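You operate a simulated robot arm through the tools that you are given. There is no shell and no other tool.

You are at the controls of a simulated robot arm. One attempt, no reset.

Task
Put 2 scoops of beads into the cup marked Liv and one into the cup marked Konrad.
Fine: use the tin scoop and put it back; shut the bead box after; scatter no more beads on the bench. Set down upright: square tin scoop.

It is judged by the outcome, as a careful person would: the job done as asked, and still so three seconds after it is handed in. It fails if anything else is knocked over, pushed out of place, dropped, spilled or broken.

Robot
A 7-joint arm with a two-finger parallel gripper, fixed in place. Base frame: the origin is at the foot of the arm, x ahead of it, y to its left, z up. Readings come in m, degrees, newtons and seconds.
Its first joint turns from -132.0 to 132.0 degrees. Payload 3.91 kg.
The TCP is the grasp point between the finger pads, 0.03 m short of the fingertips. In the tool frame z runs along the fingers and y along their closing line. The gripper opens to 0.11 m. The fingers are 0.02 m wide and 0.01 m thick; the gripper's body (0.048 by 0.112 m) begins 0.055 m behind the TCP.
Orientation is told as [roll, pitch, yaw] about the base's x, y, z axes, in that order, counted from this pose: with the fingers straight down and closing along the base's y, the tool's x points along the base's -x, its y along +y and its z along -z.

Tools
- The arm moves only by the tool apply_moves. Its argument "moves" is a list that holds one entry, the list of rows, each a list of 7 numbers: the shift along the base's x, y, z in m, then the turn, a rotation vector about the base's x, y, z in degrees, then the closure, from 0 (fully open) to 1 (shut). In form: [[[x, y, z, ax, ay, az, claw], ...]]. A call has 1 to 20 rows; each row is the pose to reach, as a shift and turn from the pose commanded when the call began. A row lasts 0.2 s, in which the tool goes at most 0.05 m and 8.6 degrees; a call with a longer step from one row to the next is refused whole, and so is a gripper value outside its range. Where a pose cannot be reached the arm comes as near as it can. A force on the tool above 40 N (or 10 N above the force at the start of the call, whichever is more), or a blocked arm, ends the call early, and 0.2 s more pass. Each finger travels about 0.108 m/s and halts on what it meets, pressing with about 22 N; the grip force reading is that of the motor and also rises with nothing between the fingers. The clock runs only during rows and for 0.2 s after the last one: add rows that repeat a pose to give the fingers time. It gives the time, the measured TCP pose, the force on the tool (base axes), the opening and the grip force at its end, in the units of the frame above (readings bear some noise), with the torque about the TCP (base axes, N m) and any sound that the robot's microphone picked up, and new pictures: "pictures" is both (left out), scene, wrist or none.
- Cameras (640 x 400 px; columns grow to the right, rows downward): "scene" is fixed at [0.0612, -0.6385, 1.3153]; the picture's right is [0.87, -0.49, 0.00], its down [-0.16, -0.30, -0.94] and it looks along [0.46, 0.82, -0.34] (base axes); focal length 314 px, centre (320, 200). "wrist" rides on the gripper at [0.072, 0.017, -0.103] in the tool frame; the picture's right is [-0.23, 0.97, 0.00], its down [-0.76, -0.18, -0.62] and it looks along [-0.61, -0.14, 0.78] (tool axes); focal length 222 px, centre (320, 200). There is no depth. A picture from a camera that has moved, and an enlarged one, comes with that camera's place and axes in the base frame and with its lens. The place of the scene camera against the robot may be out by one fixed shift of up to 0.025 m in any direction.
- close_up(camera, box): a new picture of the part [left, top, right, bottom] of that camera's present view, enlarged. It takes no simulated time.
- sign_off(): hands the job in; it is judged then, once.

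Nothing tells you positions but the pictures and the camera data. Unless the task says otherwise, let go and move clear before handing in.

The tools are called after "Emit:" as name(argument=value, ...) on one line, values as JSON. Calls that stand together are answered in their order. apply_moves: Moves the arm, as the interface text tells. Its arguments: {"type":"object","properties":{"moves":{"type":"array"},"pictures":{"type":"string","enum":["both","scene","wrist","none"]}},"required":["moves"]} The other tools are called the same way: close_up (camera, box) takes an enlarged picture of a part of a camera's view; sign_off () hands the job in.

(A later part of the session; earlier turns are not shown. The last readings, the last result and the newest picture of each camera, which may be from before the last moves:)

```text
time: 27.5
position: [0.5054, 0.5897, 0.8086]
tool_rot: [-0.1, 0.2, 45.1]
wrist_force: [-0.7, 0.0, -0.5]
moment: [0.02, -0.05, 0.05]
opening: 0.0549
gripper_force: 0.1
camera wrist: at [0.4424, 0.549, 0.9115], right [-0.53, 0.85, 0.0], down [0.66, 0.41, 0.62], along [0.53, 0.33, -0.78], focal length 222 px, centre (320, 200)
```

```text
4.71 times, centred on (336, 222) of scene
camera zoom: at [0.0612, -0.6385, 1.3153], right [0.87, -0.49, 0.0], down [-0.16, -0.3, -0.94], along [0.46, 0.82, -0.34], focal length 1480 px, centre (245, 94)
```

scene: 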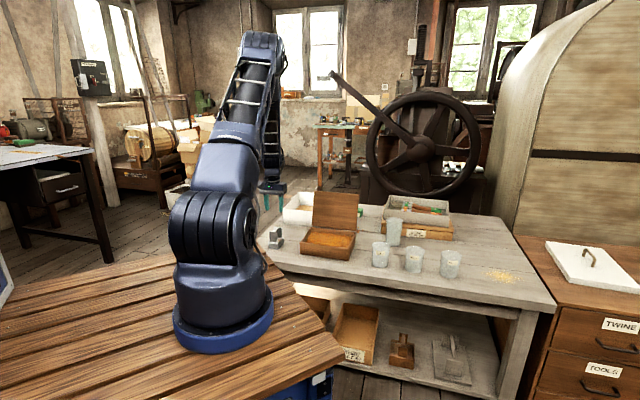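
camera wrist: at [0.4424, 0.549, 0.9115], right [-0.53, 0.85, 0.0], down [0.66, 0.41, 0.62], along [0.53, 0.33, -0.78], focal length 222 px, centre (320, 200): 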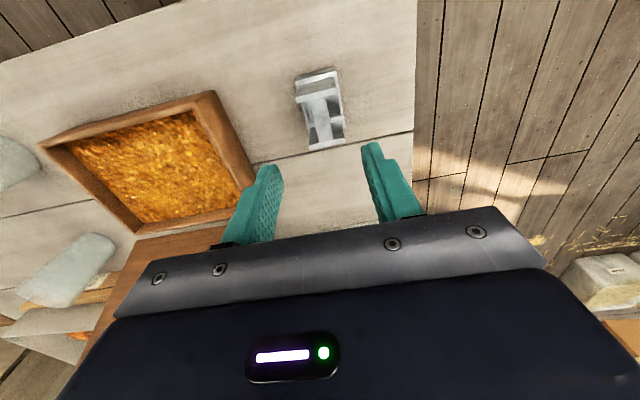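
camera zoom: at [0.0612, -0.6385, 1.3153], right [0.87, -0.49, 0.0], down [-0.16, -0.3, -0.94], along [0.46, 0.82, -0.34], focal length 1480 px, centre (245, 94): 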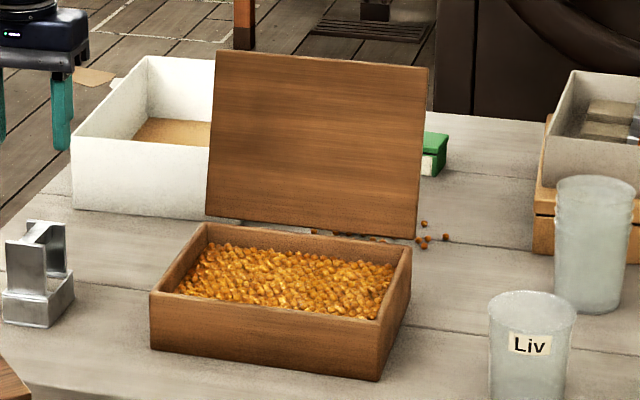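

The scoop is seen clearly: its crossbar is centred at about (0.508, 0.591) and lies at about 44°. I'll descend onto the bar and close on it.

Emit:
apply_moves(moves=[[[0.0025, 0.0015, -0.03, 0, 0, -1, 0.5], [0.0025, 0.0015, -0.06, 0, 0, -1, 0.5], [0.0025, 0.0015, -0.09, 0, 0, -1, 0.5], [0.0025, 0.0015, -0.105, 0, 0, -1, 0.5], [0.0025, 0.0015, -0.105, 0, 0, -1, 0.5]]])

Emit:
close_up(camera="wrist", box=[220, 60, 420, 240])

Emit:
close_up(camera="scene", box=[256, 200, 304, 255])

```text
time: 28.7
position: [0.5095, 0.5883, 0.7033]
tool_rot: [-0.1, 0.0, 44.0]
wrist_force: [0.1, 0.5, 0.4]
moment: [0.02, 0.0, -0.04]
opening: 0.0552
gripper_force: 0.1
camera wrist: at [0.4459, 0.5496, 0.8068], right [-0.51, 0.86, 0.0], down [0.67, 0.4, 0.62], along [0.54, 0.32, -0.78], focal length 222 px, centre (320, 200)
```

scene: 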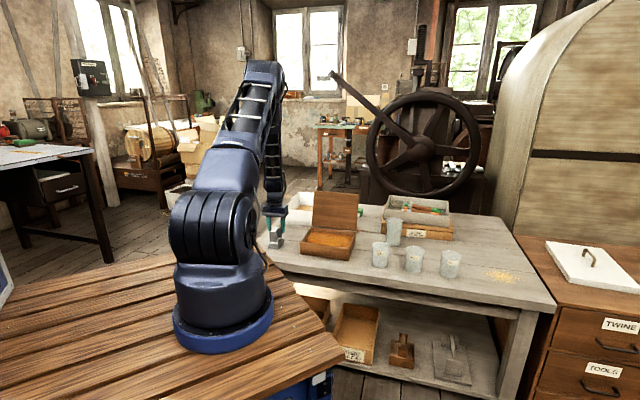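
wrist: 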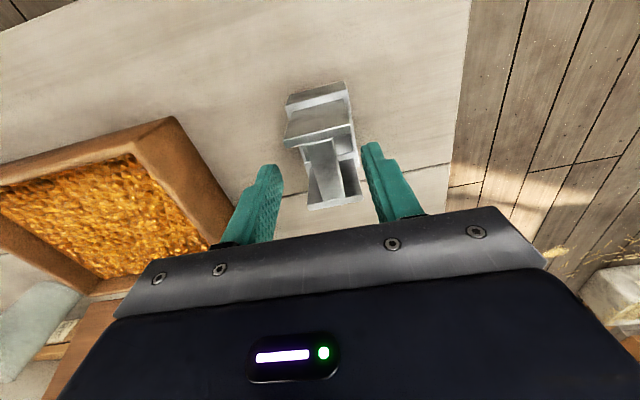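

```text
2.22 times, centred on (320, 150) of wrist
camera zoom: at [0.4459, 0.5496, 0.8068], right [-0.51, 0.86, 0.0], down [0.67, 0.4, 0.62], along [0.54, 0.32, -0.78], focal length 494 px, centre (320, 311)
```

zoom: 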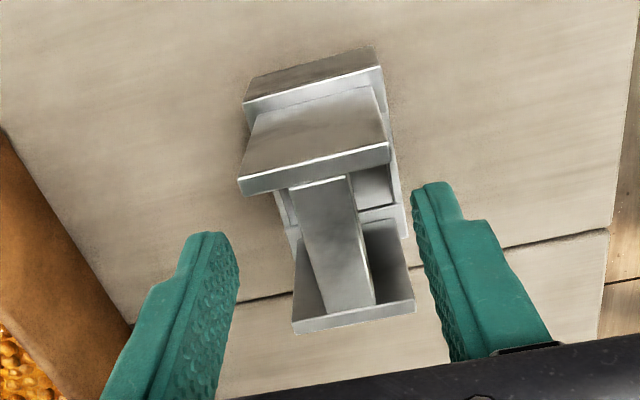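

```text
7.27 times, centred on (280, 228) of scene
camera zoom: at [0.0612, -0.6385, 1.3153], right [0.87, -0.49, 0.0], down [-0.16, -0.3, -0.94], along [0.46, 0.82, -0.34], focal length 2287 px, centre (611, 0)
```

zoom: 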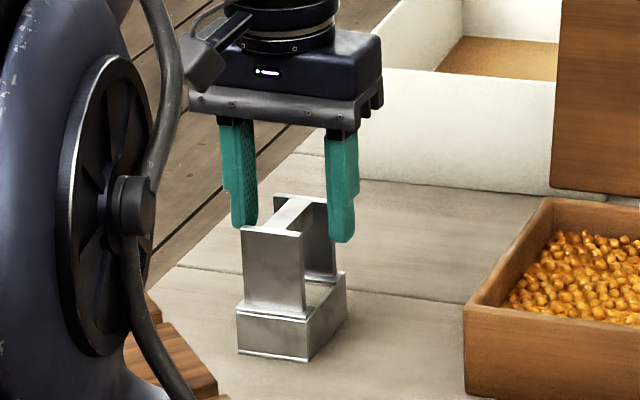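

The bar lies between the fingers. After a small centring shift I'll go down the last 28 mm and close.

Emit:
apply_moves(moves=[[[-0.0007, 0.003, -0.01, 0, 0, -1, 0.5], [-0.0007, 0.003, -0.02, 0, 0, -1, 0.5], [-0.0007, 0.003, -0.028, 0, 0, -1, 0.5], [-0.0007, 0.003, -0.028, 0, 0, -1, 0.5], [-0.0007, 0.003, -0.028, 0, 0, -1, 0.7], [-0.0007, 0.003, -0.028, 0, 0, -1, 0.8], [-0.0007, 0.003, -0.028, 0, 0, -1, 1], [-0.0007, 0.003, -0.028, 0, 0, -1, 1]]])

Emit:
close_up(camera="scene", box=[256, 200, 304, 255])

```text
time: 30.5
position: [0.5081, 0.5938, 0.6739]
tool_rot: [-0.1, 0.0, 43.0]
wrist_force: [-0.8, -0.3, -0.1]
moment: [-0.01, -0.05, -0.01]
opening: 0.0152
gripper_force: 22.1
camera wrist: at [0.4442, 0.5554, 0.7783], right [-0.5, 0.87, 0.0], down [0.68, 0.39, 0.62], along [0.54, 0.31, -0.78], focal length 222 px, centre (320, 200)
```

scene: 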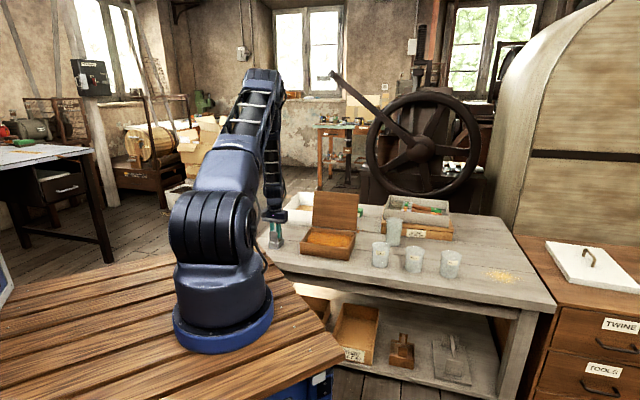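
wrist: 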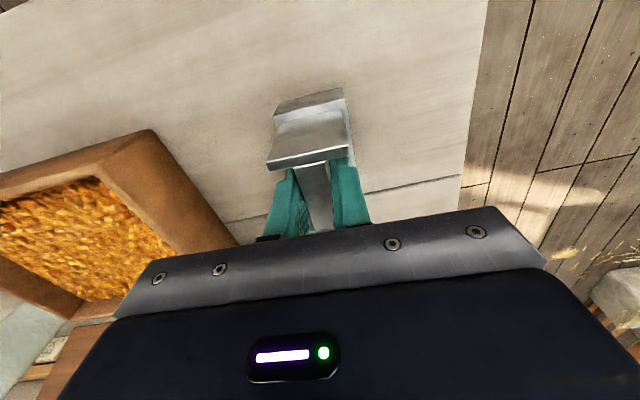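

```text
7.27 times, centred on (280, 228) of scene
camera zoom: at [0.0612, -0.6385, 1.3153], right [0.87, -0.49, 0.0], down [-0.16, -0.3, -0.94], along [0.46, 0.82, -0.34], focal length 2287 px, centre (611, 0)
```

zoom: 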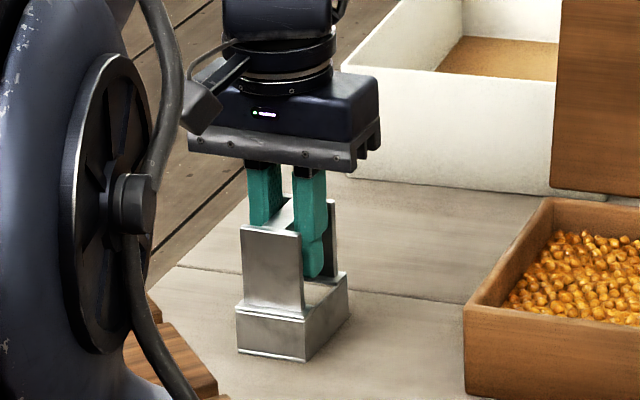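

The scoop's bar is held, about 15 mm wide. I'll lift it straight up and check the grip.

Emit:
apply_moves(moves=[[[0, 0, 0.01, 0, 0, 0, 1], [0, 0, 0.03, 0, 0, 0, 1], [0, 0, 0.06, 0, 0, 0, 1], [0, 0, 0.09, 0, 0, 0, 1], [0, 0, 0.12, 0, 0, 0, 1], [0, 0, 0.15, 0, 0, 0, 1], [0, 0, 0.18, 0, 0, 0, 1]]])

Emit:
close_up(camera="scene", box=[256, 150, 320, 220])

Emit:
close_up(camera="wrist", box=[240, 60, 400, 240])

```text
time: 32.1
position: [0.5039, 0.5926, 0.8532]
tool_rot: [-0.1, 0.1, 43.0]
wrist_force: [-0.1, 0.4, -0.7]
moment: [-0.02, 0.02, 0.0]
opening: 0.0148
gripper_force: 21.7
camera wrist: at [0.4401, 0.5549, 0.9581], right [-0.5, 0.87, 0.0], down [0.68, 0.39, 0.62], along [0.54, 0.31, -0.78], focal length 222 px, centre (320, 200)
```

scene: 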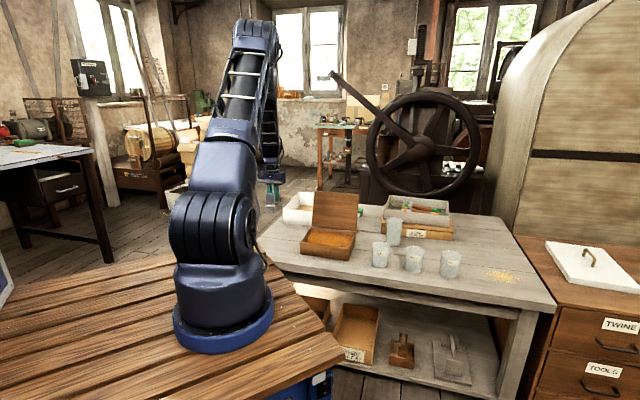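
wrist: 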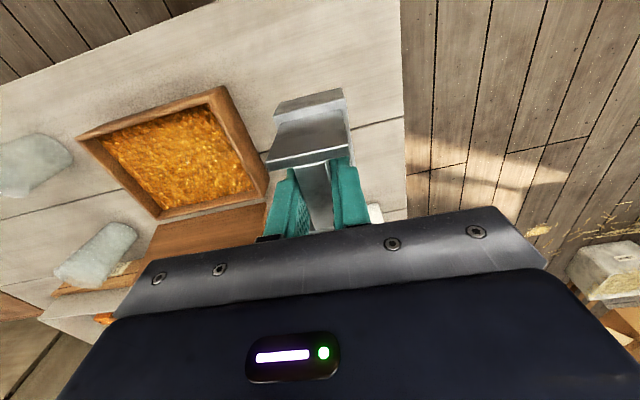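

```text
5.71 times, centred on (288, 185) of scene
camera zoom: at [0.0612, -0.6385, 1.3153], right [0.87, -0.49, 0.0], down [-0.16, -0.3, -0.94], along [0.46, 0.82, -0.34], focal length 1797 px, centre (503, 286)
```

zoom: 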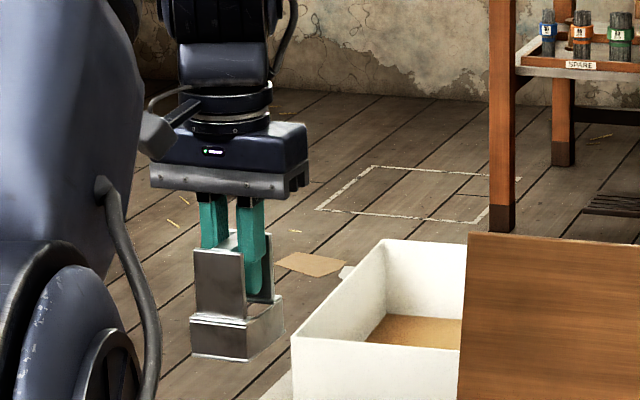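

```text
2.22 times, centred on (320, 150) of wrist
camera zoom: at [0.4401, 0.5549, 0.9581], right [-0.5, 0.87, 0.0], down [0.68, 0.39, 0.62], along [0.54, 0.31, -0.78], focal length 494 px, centre (320, 311)
```

zoom: 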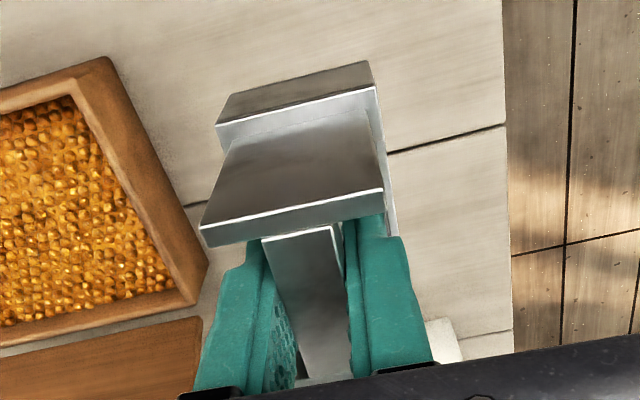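

The scoop is held securely and hangs level. I'll carry it toward the box while turning it so the mouth faces along the box's long side, which also keeps it away from the lid and suits pouring later.

Emit:
apply_moves(moves=[[[0.01, -0.005, 0.01, 0, 0, 7.6, 1], [0.03, -0.02, 0.01, 0, 0, 15.2, 1], [0.05, -0.035, 0.01, 0, 0, 22.8, 1], [0.07, -0.05, 0.01, 0, 0, 30.4, 1], [0.09, -0.065, 0.01, 0, 0, 38, 1], [0.11, -0.08, 0.01, 0, 0, 45.6, 1], [0.13, -0.095, 0.01, 0, 0, 53.2, 1], [0.15, -0.11, 0.01, 0, 0, 60.8, 1], [0.17, -0.125, 0.01, 0, 0, 68.4, 1], [0.19, -0.14, 0.01, 0, 0, 76, 1], [0.21, -0.158, 0.01, 0, 0, 83.6, 1], [0.235, -0.176, 0.01, 0, 0, 91.2, 1], [0.235, -0.176, 0.01, 0, 0, 91.2, 1]]])

Emit:
close_up(camera="scene", box=[280, 150, 400, 260])

```text
time: 34.9
position: [0.7434, 0.4193, 0.8648]
tool_rot: [0.0, 0.0, 134.4]
wrist_force: [0.1, -0.3, -1.0]
moment: [-0.01, 0.04, -0.01]
opening: 0.0154
gripper_force: 21.6
camera wrist: at [0.7818, 0.3536, 0.9687], right [-0.86, -0.52, 0.0], down [-0.41, 0.67, 0.62], along [-0.32, 0.53, -0.78], focal length 222 px, centre (320, 200)
```

scene: 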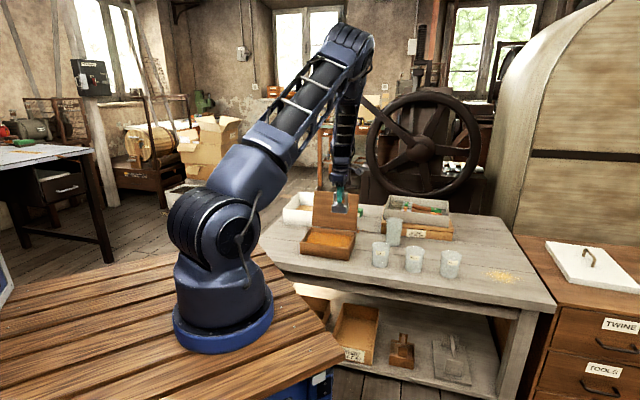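
wrist: 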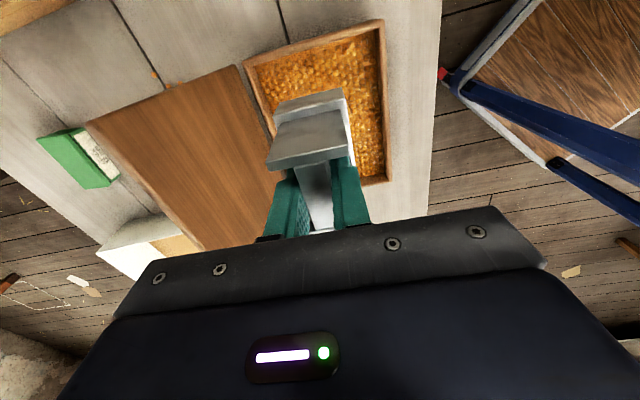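

```text
3.64 times, centred on (340, 205) of scene
camera zoom: at [0.0612, -0.6385, 1.3153], right [0.87, -0.49, 0.0], down [-0.16, -0.3, -0.94], along [0.46, 0.82, -0.34], focal length 1144 px, centre (247, 182)
```

zoom: 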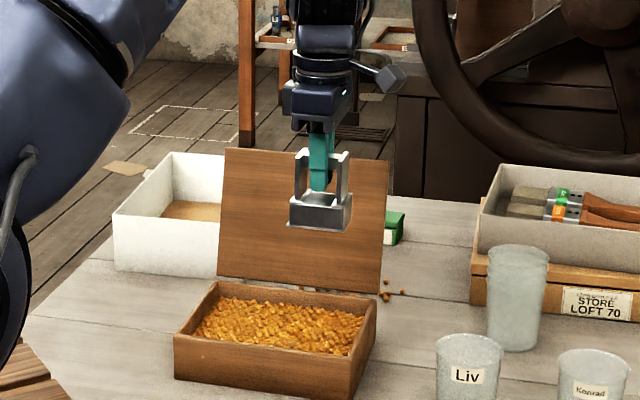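

Emit:
close_up(camera="scene", box=[316, 178, 364, 214])

Emit:
close_up(camera="wrist", box=[230, 10, 410, 240])

```text
11.11 times, centred on (340, 196) of scene
camera zoom: at [0.0612, -0.6385, 1.3153], right [0.87, -0.49, 0.0], down [-0.16, -0.3, -0.94], along [0.46, 0.82, -0.34], focal length 3494 px, centre (98, 244)
```

zoom: 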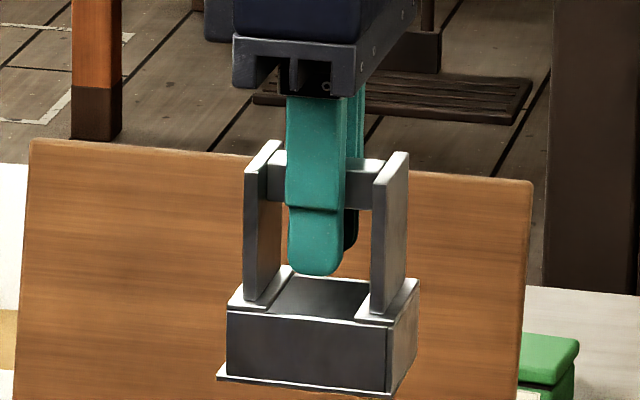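

```text
1.74 times, centred on (320, 125) of wrist
camera zoom: at [0.7818, 0.3536, 0.9687], right [-0.86, -0.52, 0.0], down [-0.41, 0.67, 0.62], along [-0.32, 0.53, -0.78], focal length 386 px, centre (320, 330)
```

zoom: 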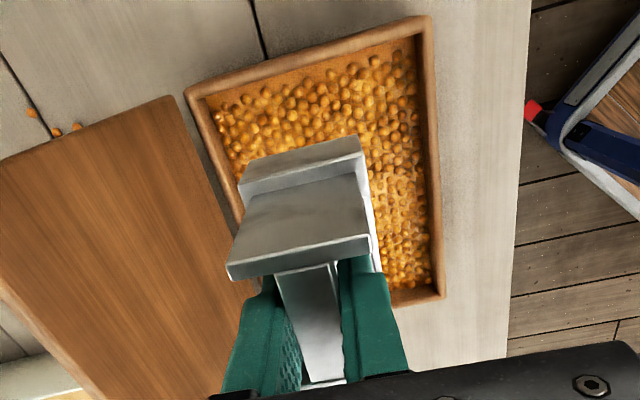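

The side view confirms that the floor lip and open mouth are on the far-left (-b) end, with an open top between the plates. I'll tilt the mouth down by 30° above the right half of the box and check the direction.

Emit:
apply_moves(moves=[[[-0.004, 0.003, -0.01, -4.3, -4.2, 0, 1], [-0.008, 0.006, -0.025, -8.6, -8.4, 0, 1], [-0.012, 0.01, -0.045, -12.9, -12.6, 0, 1], [-0.016, 0.013, -0.065, -17.2, -16.8, 0, 1], [-0.0186, 0.0156, -0.085, -21.4, -21, 0, 1], [-0.0186, 0.0156, -0.1, -21.4, -21, 0, 1]]])

Emit:
close_up(camera="scene", box=[290, 190, 370, 260])

Emit:
close_up(camera="wrist", box=[200, 0, 440, 240])

```text
time: 36.3
position: [0.7249, 0.4319, 0.7649]
tool_rot: [-0.3, 30.0, 134.1]
wrist_force: [-0.4, -0.2, -0.3]
moment: [-0.01, 0.0, -0.02]
opening: 0.0155
gripper_force: 22.1
camera wrist: at [0.7199, 0.4107, 0.8907], right [-0.83, -0.54, -0.12], down [-0.55, 0.82, 0.16], along [0.01, 0.2, -0.98], focal length 222 px, centre (320, 200)
```

scene: 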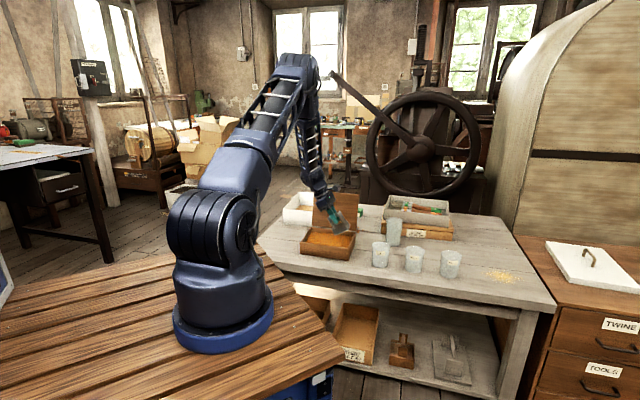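
wrist: 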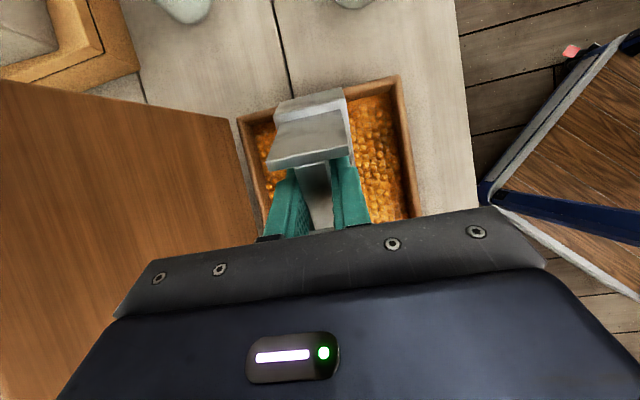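

```text
5.71 times, centred on (330, 225) of scene
camera zoom: at [0.0612, -0.6385, 1.3153], right [0.87, -0.49, 0.0], down [-0.16, -0.3, -0.94], along [0.46, 0.82, -0.34], focal length 1797 px, centre (263, 57)
```

zoom: 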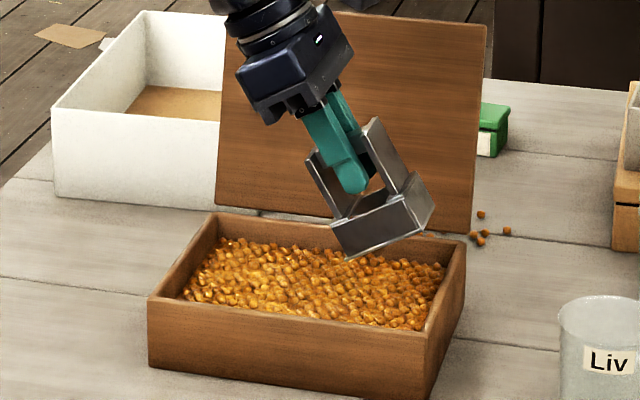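

```text
1.67 times, centred on (320, 120) of wrist
camera zoom: at [0.7199, 0.4107, 0.8907], right [-0.83, -0.54, -0.12], down [-0.55, 0.82, 0.16], along [0.01, 0.2, -0.98], focal length 370 px, centre (320, 333)
```

zoom: 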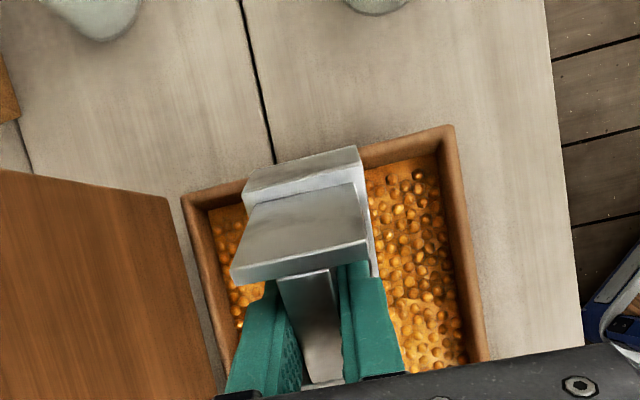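

The tilt direction is correct. I'll lower the lip into the beads near the right end of the box.

Emit:
apply_moves(moves=[[[0, 0, -0.015, 0, 0, 0, 1], [0, 0, -0.03, 0, 0, 0, 1], [0, 0, -0.042, 0, 0, 0, 1], [0, 0, -0.052, 0, 0, 0, 1], [0, 0, -0.06, 0, 0, 0, 1]]])

Emit:
close_up(camera="scene", box=[290, 190, 370, 260])

```text
time: 37.5
position: [0.724, 0.4326, 0.7062]
tool_rot: [-0.3, 30.0, 134.2]
wrist_force: [-0.4, -0.1, -0.5]
moment: [0.03, 0.03, 0.01]
opening: 0.0154
gripper_force: 21.9
camera wrist: at [0.7191, 0.412, 0.8321], right [-0.83, -0.54, -0.12], down [-0.55, 0.82, 0.16], along [0.01, 0.2, -0.98], focal length 222 px, centre (320, 200)
```

scene: 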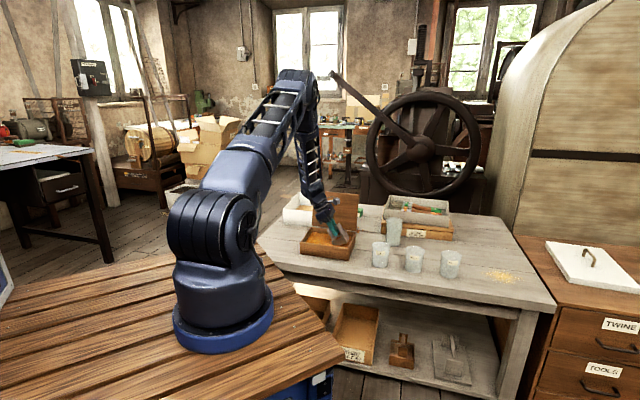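
wrist: 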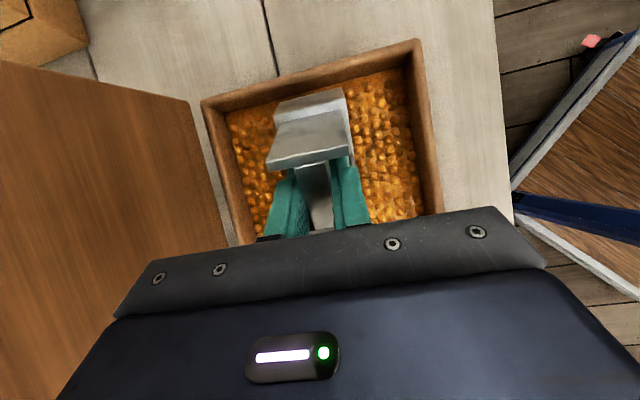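

```text
5.71 times, centred on (330, 225) of scene
camera zoom: at [0.0612, -0.6385, 1.3153], right [0.87, -0.49, 0.0], down [-0.16, -0.3, -0.94], along [0.46, 0.82, -0.34], focal length 1797 px, centre (263, 57)
```

zoom: 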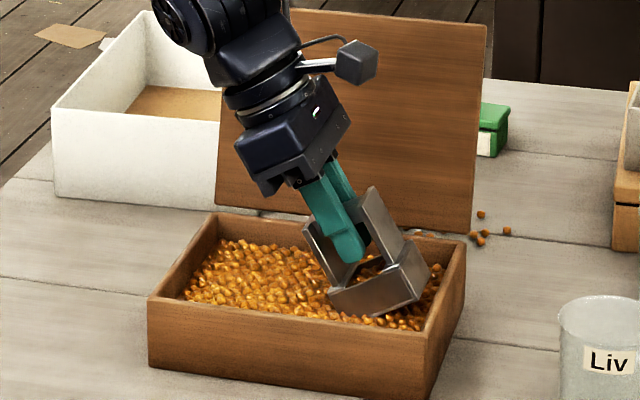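

No resistance yet, and the lip is only just entering the beads. I'll go down a bit more.

Emit:
apply_moves(moves=[[[0, 0, -0.004, 0, 0, 0, 1], [0, 0, -0.008, 0, 0, 0, 1], [0, 0, -0.008, 0, 0, 0, 1]]], pictures="none")

Emit:
close_up(camera="scene", box=[305, 210, 361, 259])

```text
time: 38.3
position: [0.7235, 0.4337, 0.6959]
tool_rot: [-0.3, 30.0, 134.1]
wrist_force: [0.6, 0.0, -0.7]
moment: [0.02, 0.0, 0.04]
opening: 0.0154
gripper_force: 21.9
```

```text
8.16 times, centred on (333, 234) of scene
camera zoom: at [0.0612, -0.6385, 1.3153], right [0.87, -0.49, 0.0], down [-0.16, -0.3, -0.94], along [0.46, 0.82, -0.34], focal length 2567 px, centre (214, -82)
```

zoom: 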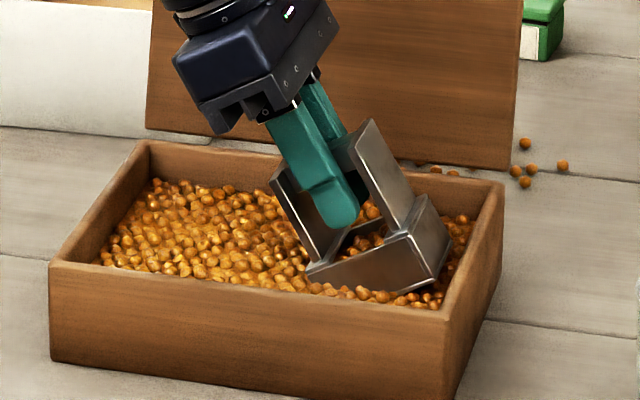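

The lip is well into the beads and I can see beads entering the scoop. Now I'll push forward while levelling the scoop to fill it.

Emit:
apply_moves(moves=[[[-0.0025, 0.0026, 0, 2.1, 2.1, 0, 1], [-0.0065, 0.0066, 0, 4.3, 4.2, 0, 1], [-0.0094, 0.0096, -0.0004, 7.1, 7.0, 0, 1], [-0.0125, 0.0127, -0.0013, 10, 9.8, 0, 1], [-0.0155, 0.0159, -0.0025, 12.9, 12.6, 0, 1], [-0.0187, 0.0191, -0.0042, 15.7, 15.4, 0, 1], [-0.0219, 0.0224, -0.0062, 18.6, 18.2, 0, 1], [-0.0252, 0.0257, -0.0086, 21.4, 21, 0, 1], [-0.0301, 0.0307, -0.0086, 21.4, 21, 0, 1]]])

Emit:
close_up(camera="scene", box=[297, 210, 361, 259])

Emit:
close_up(camera="wrist", box=[200, 0, 440, 240])

```text
time: 40.3
position: [0.6942, 0.4628, 0.6871]
tool_rot: [-0.1, 0.0, 134.3]
wrist_force: [0.5, -0.4, -0.7]
moment: [-0.01, 0.03, -0.01]
opening: 0.0151
gripper_force: 21.4
camera wrist: at [0.7326, 0.3985, 0.7913], right [-0.86, -0.52, 0.0], down [-0.4, 0.67, 0.62], along [-0.32, 0.54, -0.78], focal length 222 px, centre (320, 200)
```

scene: 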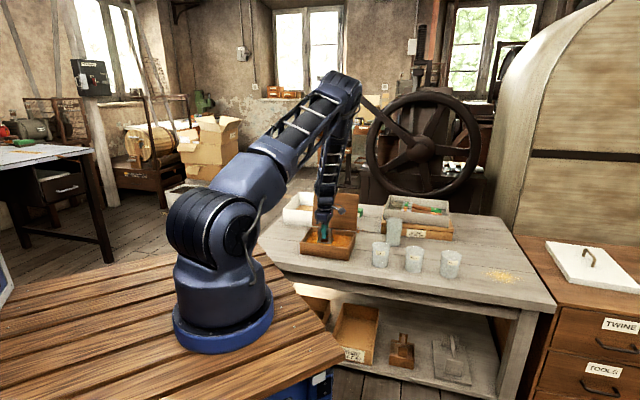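
wrist: 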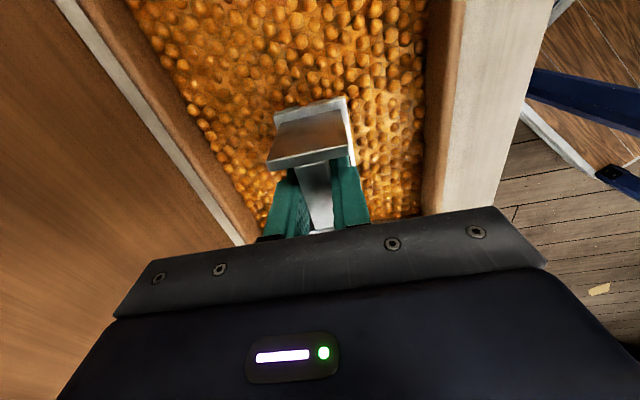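

```text
8.16 times, centred on (329, 234) of scene
camera zoom: at [0.0612, -0.6385, 1.3153], right [0.87, -0.49, 0.0], down [-0.16, -0.3, -0.94], along [0.46, 0.82, -0.34], focal length 2567 px, centre (246, -82)
```

zoom: 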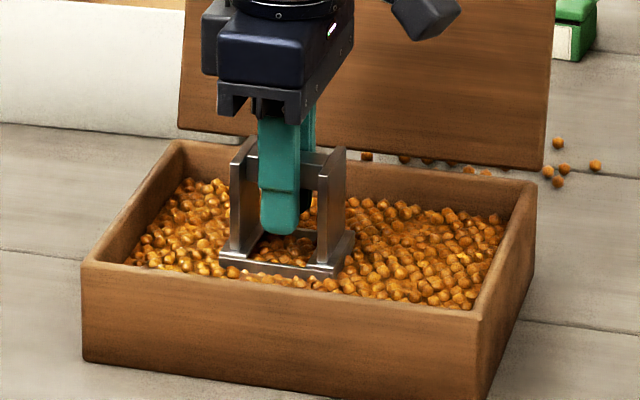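

```text
1.67 times, centred on (320, 120) of wrist
camera zoom: at [0.7326, 0.3985, 0.7913], right [-0.86, -0.52, 0.0], down [-0.4, 0.67, 0.62], along [-0.32, 0.54, -0.78], focal length 370 px, centre (320, 333)
```

zoom: 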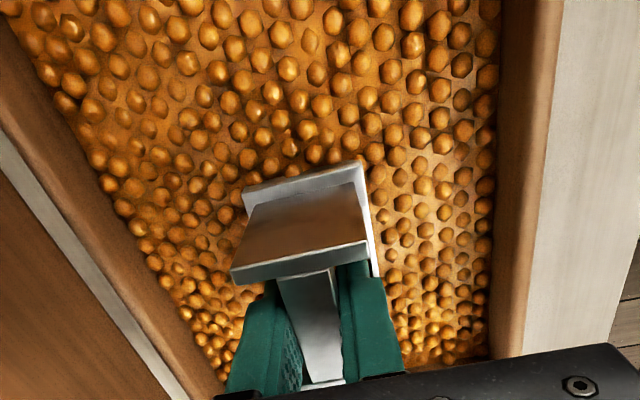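

The scoop is full-depth in the beads with beads inside. I'll tilt the mouth up and lift it slowly, staying over the box.

Emit:
apply_moves(moves=[[[0.0031, -0.0032, 0.0046, 4.3, 4.2, 0, 1], [0.0081, -0.0083, 0.0096, 8.6, 8.4, 0, 1], [0.0127, -0.0129, 0.0166, 12.9, 12.6, 0, 1], [0.0127, -0.0129, 0.026, 12.9, 12.6, 0, 1], [0.0127, -0.0129, 0.036, 12.9, 12.6, 0, 1], [0.0127, -0.0129, 0.048, 12.9, 12.6, 0, 1], [0.0127, -0.0129, 0.06, 12.9, 12.6, 0, 1], [0.0127, -0.0129, 0.075, 12.9, 12.6, 0, 1], [0.0127, -0.0129, 0.075, 12.9, 12.6, 0, 1]]])

Emit:
close_up(camera="scene", box=[297, 190, 361, 259])

Emit:
close_up(camera="wrist", box=[200, 0, 440, 240])

```text
time: 42.3
position: [0.7049, 0.4518, 0.7649]
tool_rot: [0.0, -18.0, 134.2]
wrist_force: [1.2, -0.4, -0.9]
moment: [0.01, -0.03, 0.01]
opening: 0.015
gripper_force: 22.3
camera wrist: at [0.7651, 0.3666, 0.8403], right [-0.85, -0.52, 0.07], down [-0.24, 0.51, 0.83], along [-0.47, 0.69, -0.56], focal length 222 px, centre (320, 200)
```

scene: 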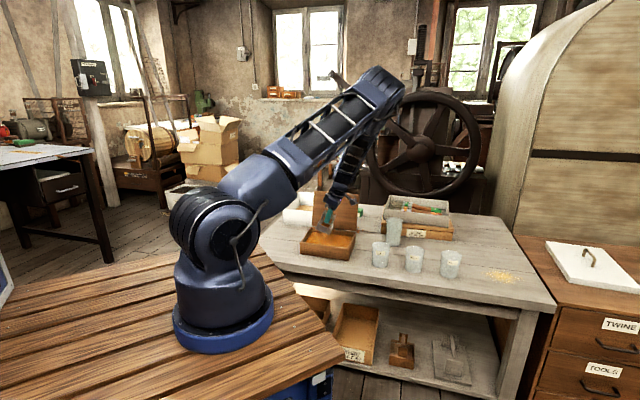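
wrist: 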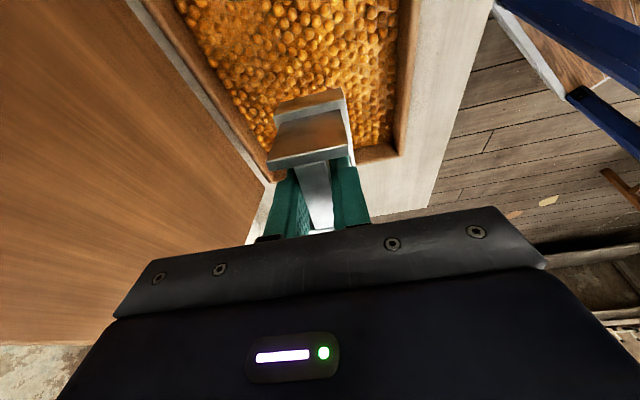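

```text
5.80 times, centred on (329, 224) of scene
camera zoom: at [0.0612, -0.6385, 1.3153], right [0.87, -0.49, 0.0], down [-0.16, -0.3, -0.94], along [0.46, 0.82, -0.34], focal length 1823 px, centre (268, 58)
```

zoom: 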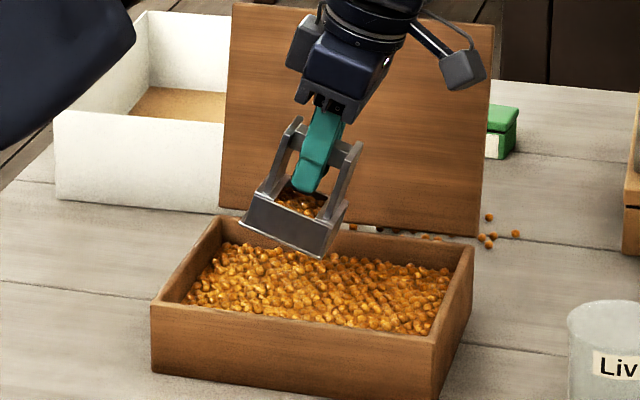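

```text
1.67 times, centred on (320, 120) of wrist
camera zoom: at [0.7651, 0.3666, 0.8403], right [-0.85, -0.52, 0.07], down [-0.24, 0.51, 0.83], along [-0.47, 0.69, -0.56], focal length 370 px, centre (320, 333)
```

zoom: 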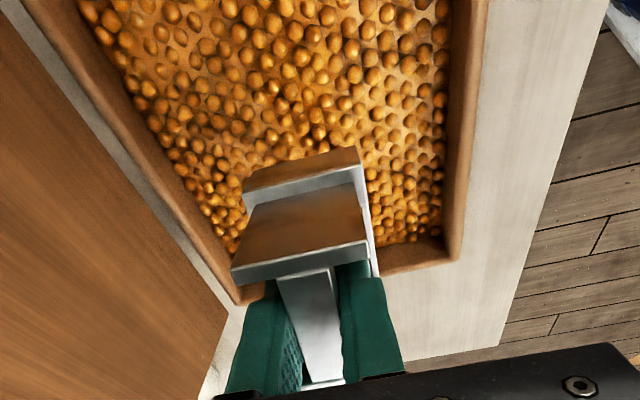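

Emit:
close_up(camera="scene", box=[316, 205, 364, 241])

Emit:
close_up(camera="scene", box=[360, 210, 480, 290])

```text
11.11 times, centred on (340, 223) of scene
camera zoom: at [0.0612, -0.6385, 1.3153], right [0.87, -0.49, 0.0], down [-0.16, -0.3, -0.94], along [0.46, 0.82, -0.34], focal length 3494 px, centre (98, -56)
```

zoom: 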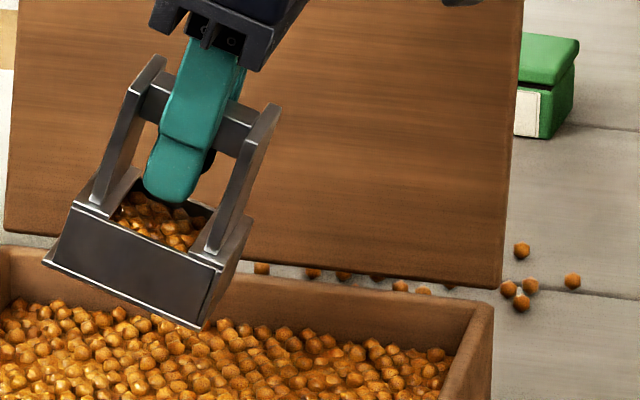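

```text
5.00 times, centred on (420, 250) of scene
camera zoom: at [0.0612, -0.6385, 1.3153], right [0.87, -0.49, 0.0], down [-0.16, -0.3, -0.94], along [0.46, 0.82, -0.34], focal length 1572 px, centre (-180, -50)
```

zoom: 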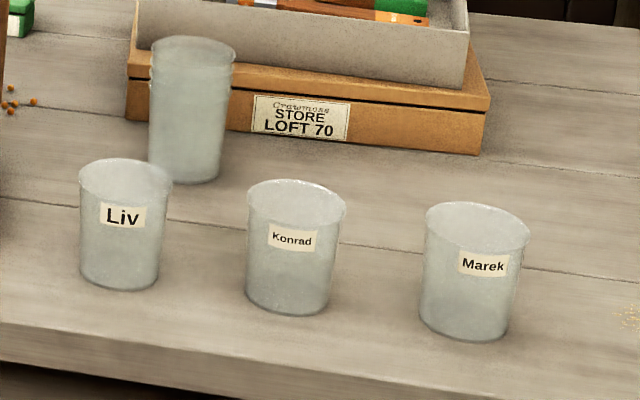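

The scoop is loaded to about the brim, with nothing scattered. I estimate Liv's cup at (0.83, 0.22) and Konrad's at (0.92, 0.125). I'll carry the load level and high toward Liv, using the wrist camera to fix the cup's position.

Emit:
apply_moves(moves=[[[0, 0, 0.02, 0, 0, 0, 1], [0, 0, 0.045, 0, 0, 0, 1], [0, 0, 0.075, 0, 0, 0, 1], [0, 0, 0.105, 0, 0, 0, 1], [0.008, -0.018, 0.125, 0, 0, 0, 1], [0.018, -0.042, 0.135, 0, 0, 0, 1], [0.028, -0.066, 0.135, 0, 0, 0, 1], [0.038, -0.09, 0.135, 0, 0, 0, 1], [0.048, -0.114, 0.135, 0, 0, 0, 1], [0.058, -0.138, 0.135, 0, 0, 0, 1], [0.068, -0.162, 0.135, 0, 0, 0, 1], [0.076, -0.181, 0.135, 0, 0, 0, 1], [0.08, -0.19, 0.135, 0, 0, 0, 1], [0.08, -0.19, 0.135, 0, 0, 0, 1]]])

Emit:
close_up(camera="scene", box=[310, 150, 470, 290])

```text
time: 45.3
position: [0.789, 0.2615, 0.8963]
tool_rot: [0.0, -18.0, 134.1]
wrist_force: [-1.0, 0.2, -0.8]
moment: [-0.02, 0.01, 0.02]
opening: 0.0154
gripper_force: 21.7
camera wrist: at [0.8463, 0.176, 0.9725], right [-0.85, -0.52, 0.07], down [-0.24, 0.51, 0.83], along [-0.47, 0.69, -0.56], focal length 222 px, centre (320, 200)
```

scene: 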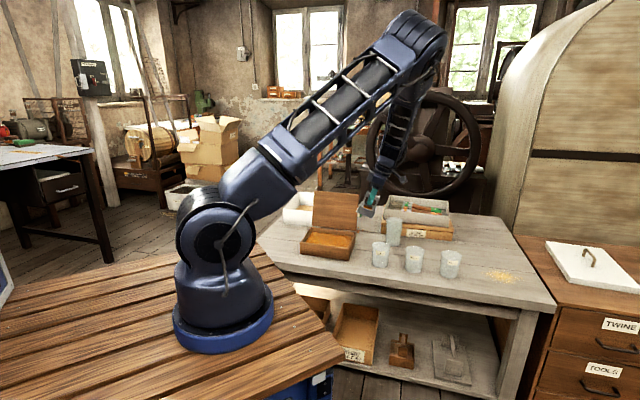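
wrist: 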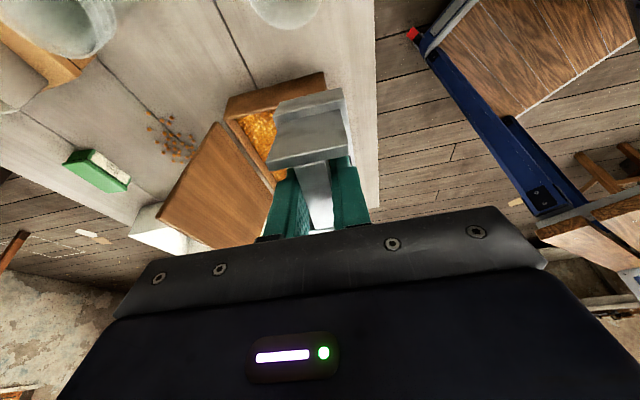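

```text
2.86 times, centred on (390, 220) of scene
camera zoom: at [0.0612, -0.6385, 1.3153], right [0.87, -0.49, 0.0], down [-0.16, -0.3, -0.94], along [0.46, 0.82, -0.34], focal length 898 px, centre (120, 143)
```

zoom: 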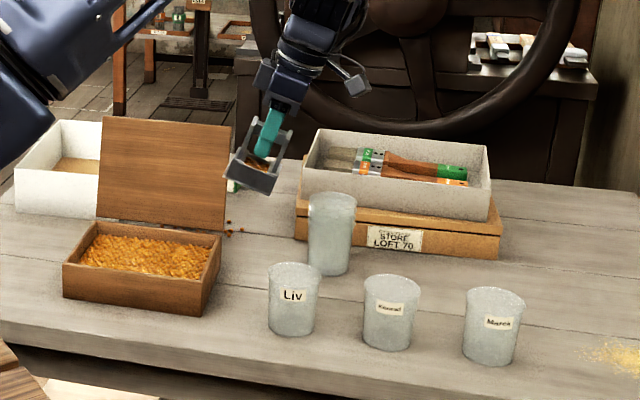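

Emit:
apply_moves(moves=[[[0.015, -0.015, 0, 0, 0, 0, 1], [0.032, -0.032, 0, 0, 0, 0, 1], [0.05, -0.05, 0, 0, 0, 0, 1], [0.06, -0.06, 0, 0, 0, 0, 1], [0.06, -0.06, 0, 0, 0, 0, 1]]], pictures="wrist")

Emit:
close_up(camera="wrist", box=[180, 0, 400, 140])

```text
time: 46.5
position: [0.8478, 0.2018, 0.8977]
tool_rot: [0.1, -18.1, 134.2]
wrist_force: [0.4, 0.7, -0.8]
moment: [-0.01, 0.0, -0.01]
opening: 0.0151
gripper_force: 21.5
camera wrist: at [0.907, 0.1169, 0.9742], right [-0.85, -0.52, 0.07], down [-0.24, 0.5, 0.83], along [-0.47, 0.69, -0.56], focal length 222 px, centre (320, 200)
```

wrist: 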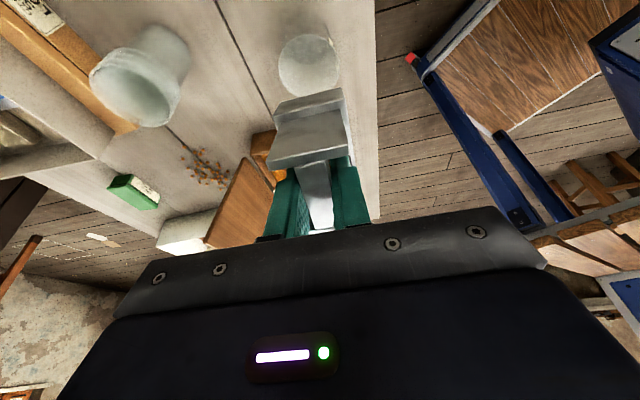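

```text
2.86 times, centred on (290, 70) of wrist
camera zoom: at [0.907, 0.1169, 0.9742], right [-0.85, -0.52, 0.07], down [-0.24, 0.5, 0.83], along [-0.47, 0.69, -0.56], focal length 635 px, centre (406, 571)
```

zoom: 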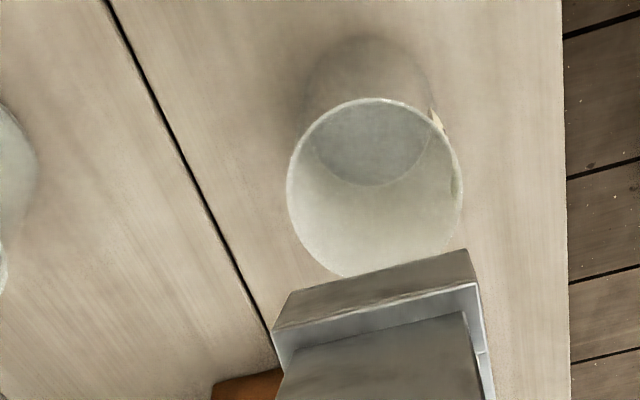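

Liv's rim is clearly visible; I place its centre at about (0.830, 0.232) with the rim near z=0.685. I'll bring the scoop's lip over the cup, still tilted back, and check the alignment.

Emit:
apply_moves(moves=[[[0.008, -0.005, -0.025, 0, 0, 0, 1], [0.016, -0.01, -0.05, 0, 0, 0, 1], [0.024, -0.015, -0.075, 0, 0, 0, 1], [0.0311, -0.0201, -0.095, 0, 0, 0, 1], [0.0311, -0.0201, -0.108, 0, 0, 0, 1], [0.0311, -0.0201, -0.108, 0, 0, 0, 1]]])

Emit:
close_up(camera="scene", box=[350, 190, 440, 280])

Emit:
close_up(camera="wrist", box=[200, 0, 440, 240])

```text
time: 47.9
position: [0.8774, 0.1803, 0.7871]
tool_rot: [-0.1, -17.9, 134.2]
wrist_force: [-0.1, 0.2, -0.3]
moment: [0.01, 0.02, 0.01]
opening: 0.0148
gripper_force: 22.2
camera wrist: at [0.9366, 0.095, 0.8642], right [-0.85, -0.52, 0.07], down [-0.24, 0.51, 0.83], along [-0.47, 0.69, -0.56], focal length 222 px, centre (320, 200)
```

scene: 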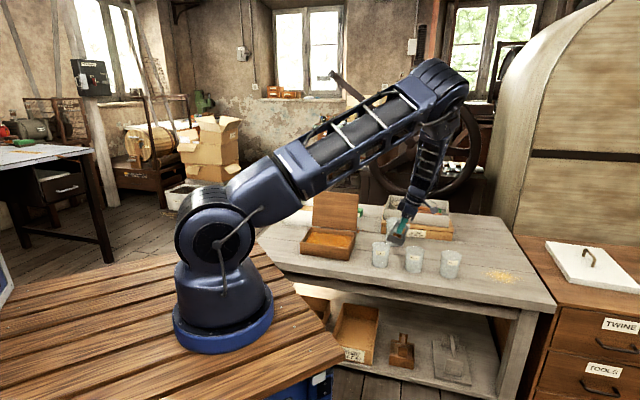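
wrist: 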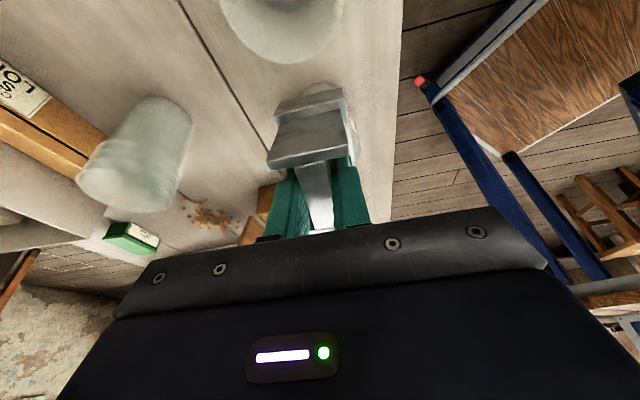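

```text
4.44 times, centred on (395, 235) of scene
camera zoom: at [0.0612, -0.6385, 1.3153], right [0.87, -0.49, 0.0], down [-0.16, -0.3, -0.94], along [0.46, 0.82, -0.34], focal length 1398 px, centre (-13, 44)
```

zoom: 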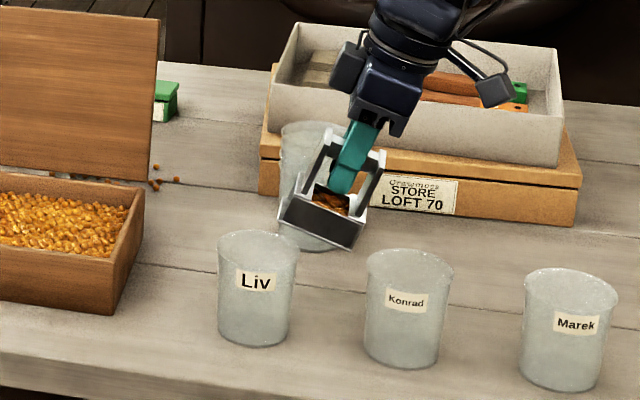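

```text
1.67 times, centred on (320, 120) of wrist
camera zoom: at [0.9366, 0.095, 0.8642], right [-0.85, -0.52, 0.07], down [-0.24, 0.51, 0.83], along [-0.47, 0.69, -0.56], focal length 370 px, centre (320, 333)
```

zoom: 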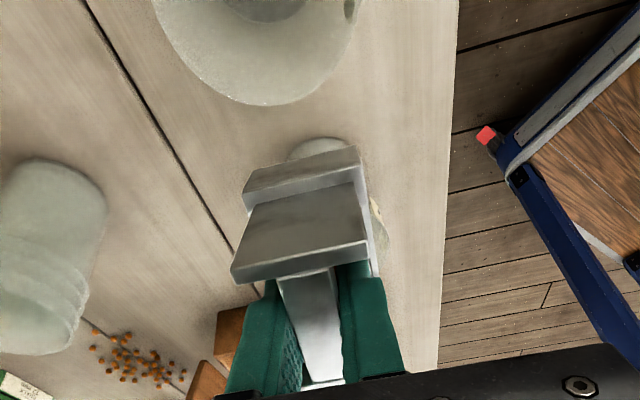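

The lip is over the cup, slightly toward Konrad's side. I'll shift a few millimetres, lower, and level the scoop just above the rim, then check again before pouring.

Emit:
apply_moves(moves=[[[-0.0075, 0.0057, -0.002, -4.3, -4.2, 0, 1], [-0.0145, 0.0117, -0.007, -8.6, -8.4, 0, 1], [-0.0197, 0.0171, -0.012, -12.9, -12.5, 0, 1], [-0.0197, 0.0171, -0.012, -12.9, -12.5, 0, 1]]])

Emit:
close_up(camera="scene", box=[355, 210, 415, 275])

Emit:
close_up(camera="wrist", box=[200, 0, 440, 240])

```text
time: 48.9
position: [0.858, 0.1973, 0.7767]
tool_rot: [0.0, 0.0, 134.1]
wrist_force: [0.7, 0.3, 0.0]
moment: [0.02, -0.02, 0.02]
opening: 0.015
gripper_force: 22.0
camera wrist: at [0.897, 0.1332, 0.8813], right [-0.86, -0.52, 0.0], down [-0.4, 0.67, 0.62], along [-0.32, 0.53, -0.78], focal length 222 px, centre (320, 200)
```

scene: 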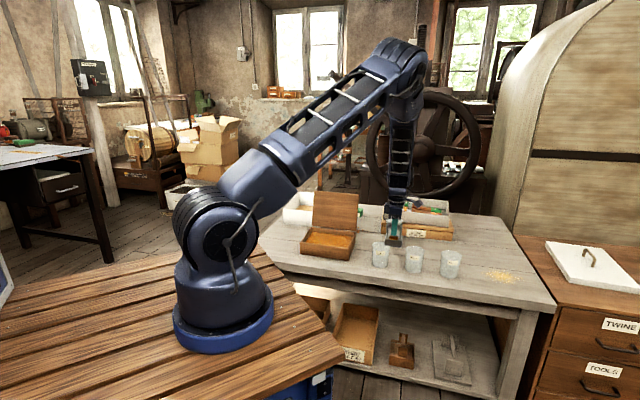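
wrist: 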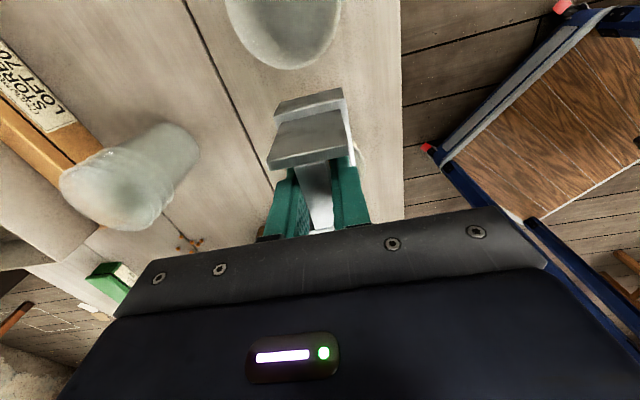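

```text
6.15 times, centred on (385, 242) of scene
camera zoom: at [0.0612, -0.6385, 1.3153], right [0.87, -0.49, 0.0], down [-0.16, -0.3, -0.94], along [0.46, 0.82, -0.34], focal length 1935 px, centre (-80, -62)
```

zoom: 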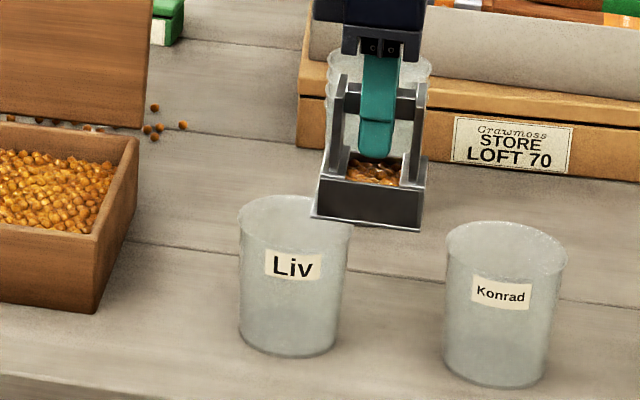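

```text
1.67 times, centred on (320, 120) of wrist
camera zoom: at [0.897, 0.1332, 0.8813], right [-0.86, -0.52, 0.0], down [-0.4, 0.67, 0.62], along [-0.32, 0.53, -0.78], focal length 370 px, centre (320, 333)
```

zoom: 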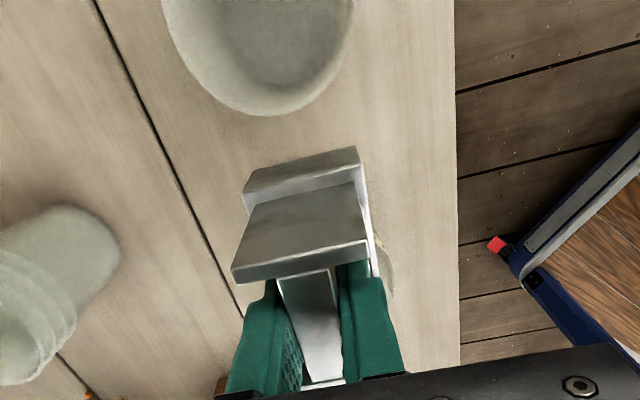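

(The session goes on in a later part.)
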